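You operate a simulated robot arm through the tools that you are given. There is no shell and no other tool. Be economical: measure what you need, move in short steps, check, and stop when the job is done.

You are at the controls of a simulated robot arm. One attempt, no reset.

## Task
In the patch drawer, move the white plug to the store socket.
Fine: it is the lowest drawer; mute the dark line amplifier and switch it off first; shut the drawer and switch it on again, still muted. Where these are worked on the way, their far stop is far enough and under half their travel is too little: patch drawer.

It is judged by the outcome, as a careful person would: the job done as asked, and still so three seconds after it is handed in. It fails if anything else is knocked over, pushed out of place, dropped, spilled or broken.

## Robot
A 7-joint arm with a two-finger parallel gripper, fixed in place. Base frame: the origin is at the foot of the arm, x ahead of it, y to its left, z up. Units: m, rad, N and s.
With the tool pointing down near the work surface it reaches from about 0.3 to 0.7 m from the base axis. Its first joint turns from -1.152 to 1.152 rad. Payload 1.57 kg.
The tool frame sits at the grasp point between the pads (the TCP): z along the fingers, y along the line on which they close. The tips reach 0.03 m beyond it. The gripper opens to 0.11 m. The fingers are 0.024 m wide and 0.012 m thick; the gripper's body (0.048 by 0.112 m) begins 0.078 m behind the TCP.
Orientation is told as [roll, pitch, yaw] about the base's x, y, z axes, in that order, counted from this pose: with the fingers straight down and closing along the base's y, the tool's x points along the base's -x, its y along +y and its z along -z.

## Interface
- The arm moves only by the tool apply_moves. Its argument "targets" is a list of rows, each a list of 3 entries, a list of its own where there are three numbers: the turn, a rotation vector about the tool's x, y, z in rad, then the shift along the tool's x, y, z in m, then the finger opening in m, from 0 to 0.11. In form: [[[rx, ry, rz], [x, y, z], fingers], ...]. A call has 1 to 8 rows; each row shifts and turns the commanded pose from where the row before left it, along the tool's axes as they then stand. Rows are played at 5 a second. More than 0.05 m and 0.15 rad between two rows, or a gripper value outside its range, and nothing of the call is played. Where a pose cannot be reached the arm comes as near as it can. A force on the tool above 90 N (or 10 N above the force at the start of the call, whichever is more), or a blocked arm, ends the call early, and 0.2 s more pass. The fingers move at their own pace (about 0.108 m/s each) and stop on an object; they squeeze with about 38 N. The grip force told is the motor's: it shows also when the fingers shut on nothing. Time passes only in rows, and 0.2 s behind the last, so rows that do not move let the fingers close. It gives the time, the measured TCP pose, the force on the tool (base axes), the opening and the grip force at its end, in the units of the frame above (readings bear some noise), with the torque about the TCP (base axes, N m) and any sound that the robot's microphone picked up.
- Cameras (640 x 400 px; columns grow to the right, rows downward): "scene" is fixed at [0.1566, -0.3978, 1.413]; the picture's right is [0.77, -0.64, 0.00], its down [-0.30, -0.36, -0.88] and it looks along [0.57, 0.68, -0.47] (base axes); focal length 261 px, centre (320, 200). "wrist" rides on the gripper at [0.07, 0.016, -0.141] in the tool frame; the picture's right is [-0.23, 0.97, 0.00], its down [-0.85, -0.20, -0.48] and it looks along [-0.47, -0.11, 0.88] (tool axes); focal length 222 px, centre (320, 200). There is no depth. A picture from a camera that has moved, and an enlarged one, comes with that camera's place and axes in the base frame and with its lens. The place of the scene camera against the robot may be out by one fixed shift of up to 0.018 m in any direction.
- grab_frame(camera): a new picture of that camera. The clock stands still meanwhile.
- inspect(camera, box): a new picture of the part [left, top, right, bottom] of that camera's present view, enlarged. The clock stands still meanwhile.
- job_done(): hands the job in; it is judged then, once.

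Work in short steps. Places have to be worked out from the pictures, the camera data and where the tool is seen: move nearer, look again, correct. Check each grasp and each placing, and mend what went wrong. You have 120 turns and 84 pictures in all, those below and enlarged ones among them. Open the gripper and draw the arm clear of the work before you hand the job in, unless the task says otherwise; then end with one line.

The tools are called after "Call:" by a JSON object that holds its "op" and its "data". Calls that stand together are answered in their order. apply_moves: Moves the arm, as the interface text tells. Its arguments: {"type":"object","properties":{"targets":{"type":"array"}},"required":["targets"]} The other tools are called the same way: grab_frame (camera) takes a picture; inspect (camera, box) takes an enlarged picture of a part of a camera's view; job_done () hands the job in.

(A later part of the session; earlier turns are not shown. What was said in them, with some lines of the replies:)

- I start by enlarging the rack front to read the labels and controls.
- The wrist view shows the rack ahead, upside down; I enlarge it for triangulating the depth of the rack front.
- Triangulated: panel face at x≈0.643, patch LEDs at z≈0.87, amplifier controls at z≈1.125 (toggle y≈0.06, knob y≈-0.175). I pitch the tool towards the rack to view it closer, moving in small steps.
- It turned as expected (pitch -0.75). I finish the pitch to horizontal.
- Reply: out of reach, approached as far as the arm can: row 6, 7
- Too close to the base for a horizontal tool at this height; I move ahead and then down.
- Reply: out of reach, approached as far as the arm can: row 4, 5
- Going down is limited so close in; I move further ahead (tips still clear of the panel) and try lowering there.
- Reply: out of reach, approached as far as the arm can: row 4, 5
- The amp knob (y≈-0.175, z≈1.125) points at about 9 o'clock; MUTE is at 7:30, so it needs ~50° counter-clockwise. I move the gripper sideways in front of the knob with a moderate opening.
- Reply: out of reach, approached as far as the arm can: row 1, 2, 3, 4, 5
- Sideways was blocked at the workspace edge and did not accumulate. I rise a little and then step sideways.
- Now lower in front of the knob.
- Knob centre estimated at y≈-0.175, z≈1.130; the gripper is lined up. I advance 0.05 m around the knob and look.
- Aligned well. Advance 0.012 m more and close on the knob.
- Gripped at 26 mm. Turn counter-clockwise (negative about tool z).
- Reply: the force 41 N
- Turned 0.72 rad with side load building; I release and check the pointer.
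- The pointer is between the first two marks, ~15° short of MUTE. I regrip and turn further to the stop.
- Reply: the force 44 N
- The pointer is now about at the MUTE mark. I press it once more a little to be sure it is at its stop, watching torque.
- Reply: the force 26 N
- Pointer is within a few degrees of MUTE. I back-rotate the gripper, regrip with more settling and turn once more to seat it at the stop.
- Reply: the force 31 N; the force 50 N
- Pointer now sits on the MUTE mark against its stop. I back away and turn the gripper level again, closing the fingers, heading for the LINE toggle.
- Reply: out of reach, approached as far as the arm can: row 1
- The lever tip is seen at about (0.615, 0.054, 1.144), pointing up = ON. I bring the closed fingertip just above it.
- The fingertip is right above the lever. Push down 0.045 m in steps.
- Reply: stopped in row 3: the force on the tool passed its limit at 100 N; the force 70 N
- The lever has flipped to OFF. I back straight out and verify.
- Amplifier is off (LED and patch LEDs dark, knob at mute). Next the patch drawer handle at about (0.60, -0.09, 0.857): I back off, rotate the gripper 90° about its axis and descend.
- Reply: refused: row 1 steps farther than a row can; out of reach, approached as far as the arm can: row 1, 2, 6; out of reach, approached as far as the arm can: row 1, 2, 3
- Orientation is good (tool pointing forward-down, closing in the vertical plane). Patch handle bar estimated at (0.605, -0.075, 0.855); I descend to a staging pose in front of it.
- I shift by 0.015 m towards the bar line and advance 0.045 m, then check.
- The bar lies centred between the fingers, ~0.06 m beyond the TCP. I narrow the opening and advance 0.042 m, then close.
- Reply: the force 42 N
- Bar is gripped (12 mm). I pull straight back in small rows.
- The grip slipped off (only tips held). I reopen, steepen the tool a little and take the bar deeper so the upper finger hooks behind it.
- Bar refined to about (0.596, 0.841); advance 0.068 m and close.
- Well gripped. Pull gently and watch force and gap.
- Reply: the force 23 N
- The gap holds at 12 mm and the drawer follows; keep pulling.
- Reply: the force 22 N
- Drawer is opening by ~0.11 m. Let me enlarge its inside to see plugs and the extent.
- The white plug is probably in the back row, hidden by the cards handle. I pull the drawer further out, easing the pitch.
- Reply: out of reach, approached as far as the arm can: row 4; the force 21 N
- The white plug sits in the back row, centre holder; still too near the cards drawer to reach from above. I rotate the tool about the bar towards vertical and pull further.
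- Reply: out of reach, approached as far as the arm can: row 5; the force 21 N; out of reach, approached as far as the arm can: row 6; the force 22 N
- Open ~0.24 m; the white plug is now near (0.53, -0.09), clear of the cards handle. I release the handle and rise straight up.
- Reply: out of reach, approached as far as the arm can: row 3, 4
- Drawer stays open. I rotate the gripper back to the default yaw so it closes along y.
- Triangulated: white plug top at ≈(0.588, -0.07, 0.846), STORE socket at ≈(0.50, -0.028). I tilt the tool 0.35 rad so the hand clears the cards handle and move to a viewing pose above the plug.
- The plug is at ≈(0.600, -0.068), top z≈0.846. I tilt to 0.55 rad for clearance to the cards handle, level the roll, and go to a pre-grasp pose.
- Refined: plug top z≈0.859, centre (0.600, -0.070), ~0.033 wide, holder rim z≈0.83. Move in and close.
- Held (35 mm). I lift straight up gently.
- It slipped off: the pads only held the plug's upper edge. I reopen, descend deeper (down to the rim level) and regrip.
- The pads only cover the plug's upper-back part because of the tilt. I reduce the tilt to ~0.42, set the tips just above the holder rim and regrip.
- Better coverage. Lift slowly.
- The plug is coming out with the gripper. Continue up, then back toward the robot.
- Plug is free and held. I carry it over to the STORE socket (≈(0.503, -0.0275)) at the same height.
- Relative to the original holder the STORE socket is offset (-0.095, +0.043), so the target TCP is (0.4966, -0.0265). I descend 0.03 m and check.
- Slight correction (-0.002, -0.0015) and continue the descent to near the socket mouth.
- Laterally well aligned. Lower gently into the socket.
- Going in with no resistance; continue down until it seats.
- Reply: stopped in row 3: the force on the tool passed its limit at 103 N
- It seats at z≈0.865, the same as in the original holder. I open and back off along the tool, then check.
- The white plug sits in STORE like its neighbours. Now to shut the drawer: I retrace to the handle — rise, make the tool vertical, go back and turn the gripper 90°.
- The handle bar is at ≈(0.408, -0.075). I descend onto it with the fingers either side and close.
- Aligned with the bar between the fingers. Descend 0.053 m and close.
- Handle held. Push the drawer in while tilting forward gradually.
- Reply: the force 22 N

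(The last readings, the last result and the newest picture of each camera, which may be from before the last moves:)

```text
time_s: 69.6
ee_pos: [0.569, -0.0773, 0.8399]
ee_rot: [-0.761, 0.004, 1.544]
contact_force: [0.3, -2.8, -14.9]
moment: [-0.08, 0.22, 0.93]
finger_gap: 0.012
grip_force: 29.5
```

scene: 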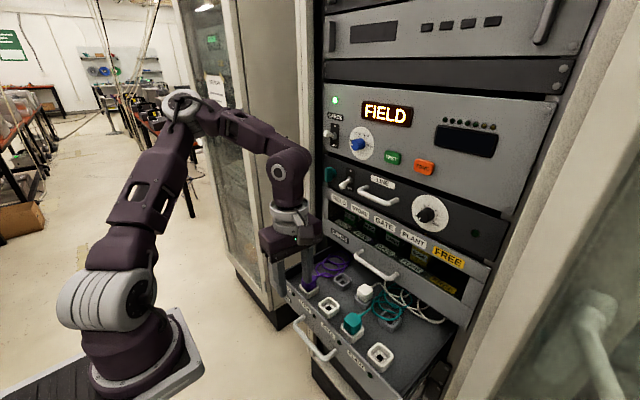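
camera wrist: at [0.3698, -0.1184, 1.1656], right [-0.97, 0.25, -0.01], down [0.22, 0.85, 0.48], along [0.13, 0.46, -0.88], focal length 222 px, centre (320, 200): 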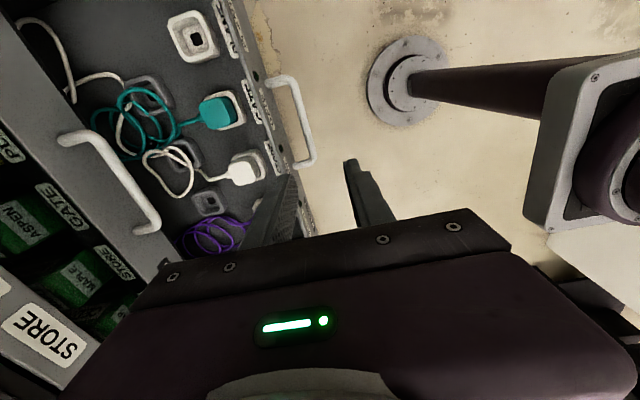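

Nearly shut; push on in small steps until it stops.

Call:
{"op": "apply_moves", "data": {"targets": [[[0, 0, 0], [0, -0.0073, 0.0067], 0.0], [[0, 0, 0], [0, -0.0073, 0.0067], 0.0], [[0, 0, 0], [0, -0.0058, 0.0054], 0.0], [[0, 0, 0], [0, -0.0044, 0.004], 0.0]]}}

Call:
{"op": "inspect", "data": {"camera": "scene", "box": [300, 200, 492, 340]}}

```text
time_s: 70.6
ee_pos: [0.6001, -0.076, 0.8399]
ee_rot: [-0.744, 0.004, 1.542]
contact_force: [-38.3, -2.0, -7.1]
moment: [-0.33, 0.56, 0.63]
finger_gap: 0.012
grip_force: 29.4
```

```text
2.86 times, centred on (396, 270) of scene
camera zoom: at [0.1558, -0.3978, 1.4131], right [0.77, -0.64, 0.0], down [-0.3, -0.36, -0.88], along [0.57, 0.68, -0.47], focal length 746 px, centre (103, 0)
```

zoom: 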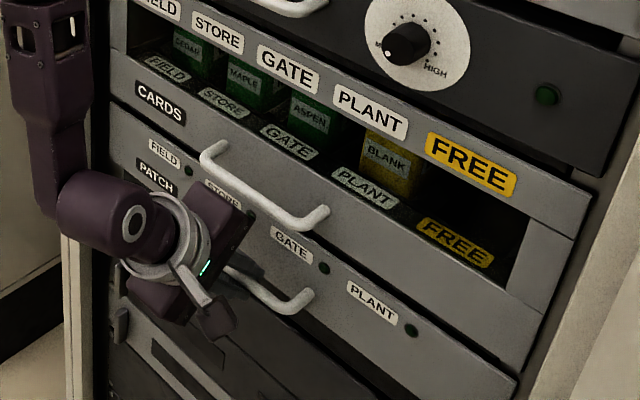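

The drawer is shut (front flush, -38 N at the stop). Release the handle and retreat along the tool, then away.

Call:
{"op": "apply_moves", "data": {"targets": [[[0, 0, 0], [0, 0, 0], 0.034], [[0, 0, 0], [0, 0.002, 0], 0.034], [[0, 0, 0], [0, 0, -0.03], 0.034], [[0, 0, 0], [0, 0, -0.04], 0.034], [[0, 0, 0], [0, 0, -0.04], 0.034], [[0, 0, 0], [0, -0.02, -0.03], 0.02], [[0, 0, 0], [0, -0.02, -0.03], 0.0], [[0, 0, 0], [0, -0.02, -0.025], 0.0]]}}

```text
time_s: 72.4
ee_pos: [0.509, -0.0764, 1.0244]
ee_rot: [-0.756, 0.003, 1.544]
contact_force: [-0.2, -0.1, -0.3]
moment: [0.02, 0.03, 0.02]
finger_gap: 0.0
grip_force: 21.6
```

Now rotate back to yaw 0.

Call:
{"op": "apply_moves", "data": {"targets": [[[0, 0, 0.15], [0, 0, 0], 0.0], [[0, 0, 0.15], [0, 0, 0], 0.0], [[0, 0, 0.15], [0, 0, 0], 0.0], [[0, 0, 0.15], [0, 0, 0], 0.0], [[0, 0, 0.15], [0, 0, 0], 0.0], [[0, 0, 0.15], [0, 0, 0], 0.0], [[0, 0, 0.15], [0, 0, 0], 0.0], [[0, 0, 0.15], [0, 0, 0], 0.0]]}}

Call:
{"op": "apply_moves", "data": {"targets": [[[0, 0, 0.15], [0, 0, 0], 0.0], [[0, 0, 0.15], [0, 0, 0], 0.0], [[0, 0, 0.05], [0, 0, 0], 0.0], [[0, 0, 0], [0, 0.045, 0], 0.0], [[0, 0, 0], [0, 0.045, 0], 0.0], [[0, 0, 0], [0, 0.04, 0], 0.0]]}}

```text
time_s: 74.2
ee_pos: [0.5115, -0.0748, 1.0226]
ee_rot: [-0.332, -0.693, 0.465]
contact_force: [-0.7, 0.4, 0.3]
moment: [0.03, 0.0, 0.03]
finger_gap: 0.0
grip_force: 21.6
```

```text
time_s: 75.6
ee_pos: [0.5122, 0.0562, 1.0213]
ee_rot: [-0.024, -0.755, 0.006]
contact_force: [-0.8, 0.6, 0.3]
moment: [-0.05, -0.02, -0.02]
finger_gap: 0.0
grip_force: 21.3
```

Call:
{"op": "apply_moves", "data": {"targets": [[[-0.01, -0.125, 0], [0, 0, 0], 0.0], [[0, -0.125, 0], [0, 0, 0], 0.0], [[0, 0, 0], [-0.04, 0, 0.005], 0.0], [[0, 0, 0], [-0.04, 0, 0.005], 0.0]]}}

Call:
{"op": "inspect", "data": {"camera": "wrist", "box": [230, 80, 410, 220]}}

```text
time_s: 76.6
ee_pos: [0.5651, 0.0571, 1.0814]
ee_rot: [-0.023, -1.006, 0.014]
contact_force: [0.1, -0.1, 0.1]
moment: [-0.02, 0.02, 0.0]
finger_gap: 0.0
grip_force: 21.5
```

```text
2.86 times, centred on (320, 150) of wrist
camera zoom: at [0.4096, 0.0731, 1.096], right [0.12, 0.98, 0.18], down [0.05, -0.19, 0.98], along [0.99, -0.11, -0.08], focal length 635 px, centre (320, 343)
```

zoom: 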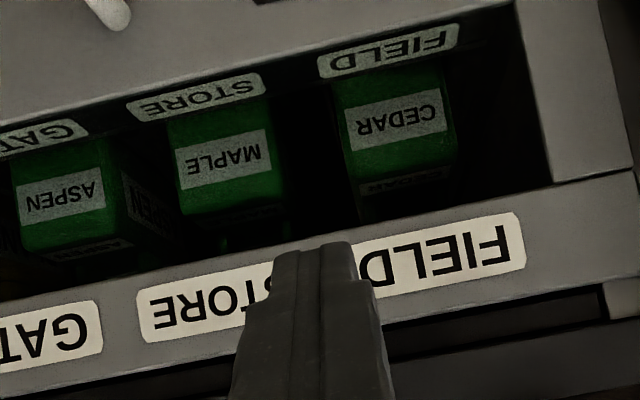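

Tip is below the lever level. Advance to under the lever (tip x≈0.62) and check in the scene view.

Call:
{"op": "apply_moves", "data": {"targets": [[[0, 0, 0], [-0.0105, -0.003, 0.012], 0.0], [[0, 0, 0], [-0.011, 0, 0.0122], 0.0]]}}

Call:
{"op": "inspect", "data": {"camera": "scene", "box": [310, 150, 406, 215]}}

```text
time_s: 77.2
ee_pos: [0.5969, 0.0519, 1.0862]
ee_rot: [-0.021, -1.005, 0.015]
contact_force: [-0.3, 0.0, 0.1]
moment: [0.0, -0.01, -0.01]
finger_gap: 0.0001
grip_force: 21.3
```

```text
6.15 times, centred on (358, 182) of scene
camera zoom: at [0.1566, -0.3978, 1.413], right [0.77, -0.64, 0.0], down [-0.3, -0.36, -0.88], along [0.57, 0.68, -0.47], focal length 1608 px, centre (86, 308)
```

zoom: 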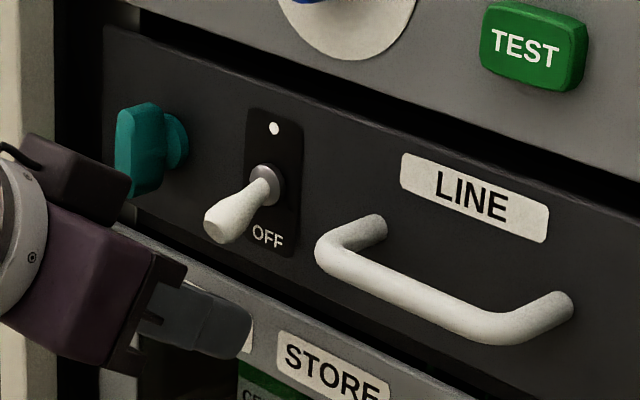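

Lift the fingertip under the lever to flip it up.

Call:
{"op": "apply_moves", "data": {"targets": [[[0, 0, 0], [-0.005, 0, -0.013], 0.0], [[0, 0, 0], [-0.0126, 0, -0.0081], 0.0], [[0, 0, 0], [-0.0084, 0, -0.0054], 0.0], [[0, 0, 0], [-0.0084, 0, -0.0054], 0.0], [[0, 0, 0], [-0.0084, 0, -0.0054], 0.0]]}}

Call:
{"op": "inspect", "data": {"camera": "scene", "box": [310, 150, 406, 215]}}

```text
time_s: 78.4
ee_pos: [0.5877, 0.053, 1.1417]
ee_rot: [-0.021, -1.001, 0.014]
contact_force: [-5.0, -1.4, -15.7]
moment: [0.01, 0.32, -0.05]
finger_gap: 0.0
grip_force: 21.3
```

```text
6.15 times, centred on (358, 182) of scene
camera zoom: at [0.1567, -0.3978, 1.413], right [0.77, -0.64, 0.0], down [-0.3, -0.36, -0.88], along [0.57, 0.68, -0.47], focal length 1608 px, centre (86, 308)
```

zoom: 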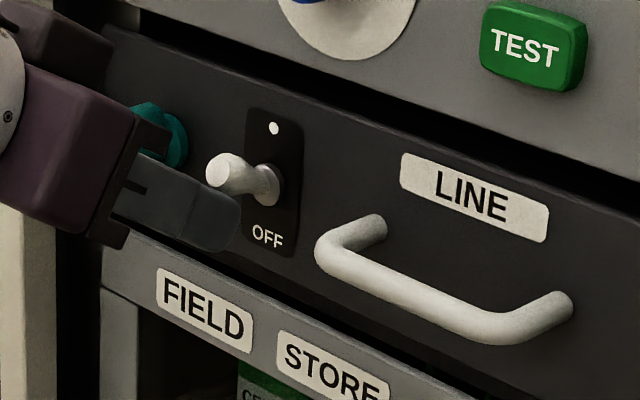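

The lever looks up at ON. I back straight out and check the LED, lever and drawer.

Call:
{"op": "apply_moves", "data": {"targets": [[[0, 0, 0], [0.006, 0, -0.003], 0.0], [[0, 0, 0], [0.013, 0, -0.021], 0.0], [[0, 0, 0], [0.013, 0, -0.021], 0.0], [[0, 0, 0], [0.01, 0, -0.03], 0.0]]}}

Call:
{"op": "grab_frame", "data": {"camera": "scene"}}

```text
time_s: 79.4
ee_pos: [0.503, 0.053, 1.1509]
ee_rot: [-0.019, -1.004, 0.015]
contact_force: [-0.5, 0.6, 0.6]
moment: [-0.01, -0.01, -0.01]
finger_gap: 0.0
grip_force: 21.1
```

```text
4 pictures are left
```

scene: 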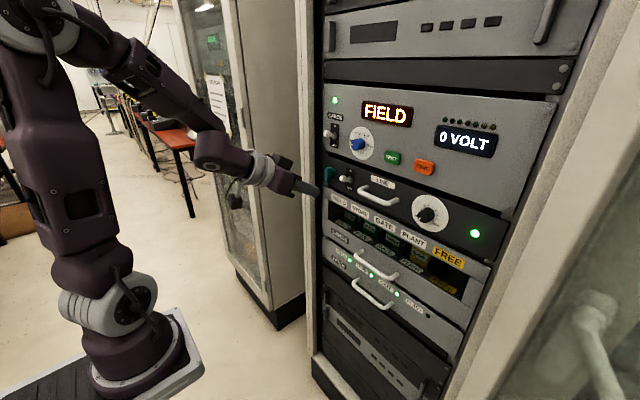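

Amplifier is on again; patch LEDs show. I enlarge to check the drawer, STORE LED and mute knob.

Call:
{"op": "inspect", "data": {"camera": "scene", "box": [316, 180, 492, 300]}}

Call:
{"op": "inspect", "data": {"camera": "scene", "box": [404, 186, 452, 236]}}

```text
3.33 times, centred on (404, 240) of scene
camera zoom: at [0.1566, -0.3978, 1.413], right [0.77, -0.64, 0.0], down [-0.3, -0.36, -0.88], along [0.57, 0.68, -0.47], focal length 871 px, centre (40, 67)
```

zoom: 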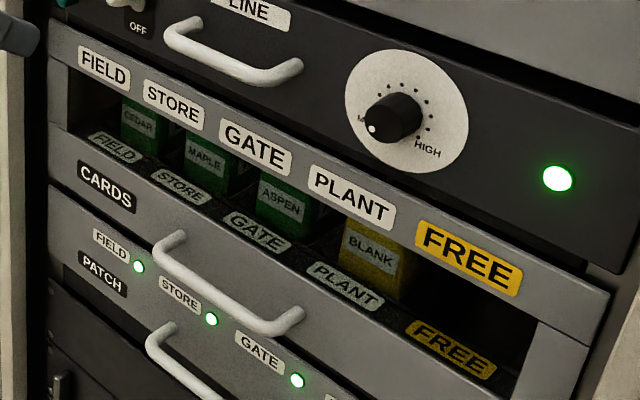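

```text
8.00 times, centred on (428, 211) of scene
camera zoom: at [0.1566, -0.3978, 1.413], right [0.77, -0.64, 0.0], down [-0.3, -0.36, -0.88], along [0.57, 0.68, -0.47], focal length 2090 px, centre (-544, 112)
```

zoom: 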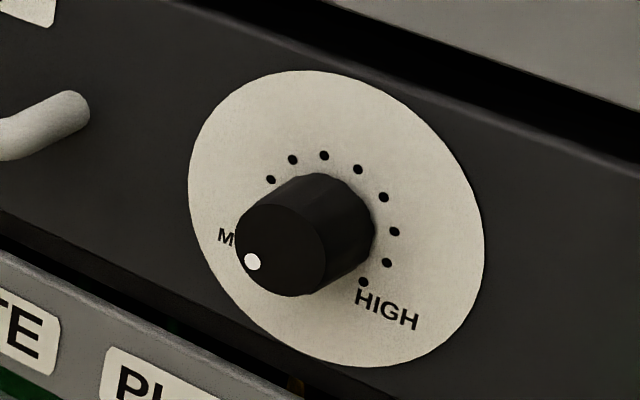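

Muted (pointer at the stop), amplifier on, STORE lit, drawer flush. I open the gripper and draw clear.

Call:
{"op": "apply_moves", "data": {"targets": [[[0, 0.1, 0], [0, 0, -0.03], 0.05], [[0, 0.1, 0], [0, 0, -0.03], 0.08], [[0, 0.1, 0], [0, 0, -0.03], 0.11], [[0, 0, 0], [0, 0, 0], 0.11]]}}

Call:
{"op": "grab_frame", "data": {"camera": "scene"}}

```text
time_s: 80.4
ee_pos: [0.4325, 0.053, 1.2049]
ee_rot: [-0.013, -0.704, 0.006]
contact_force: [0.2, -0.1, -1.1]
moment: [0.01, -0.02, -0.01]
finger_gap: 0.1101
grip_force: 0.0
```

```text
1 pictures are left
```

scene: 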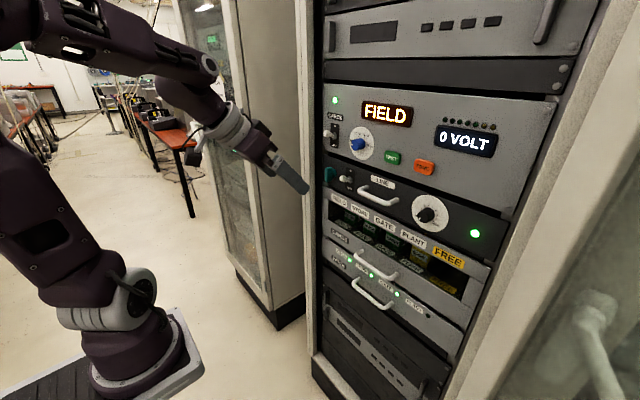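

Everything is in its asked state and the arm is clear; I hand in.

Call:
{"op": "job_done", "data": {}}

```text
The job is handed in.
```

The white plug is now in the store socket of the patch drawer, its STORE light is lit, the drawer is shut, and the line amplifier is back on and still muted.
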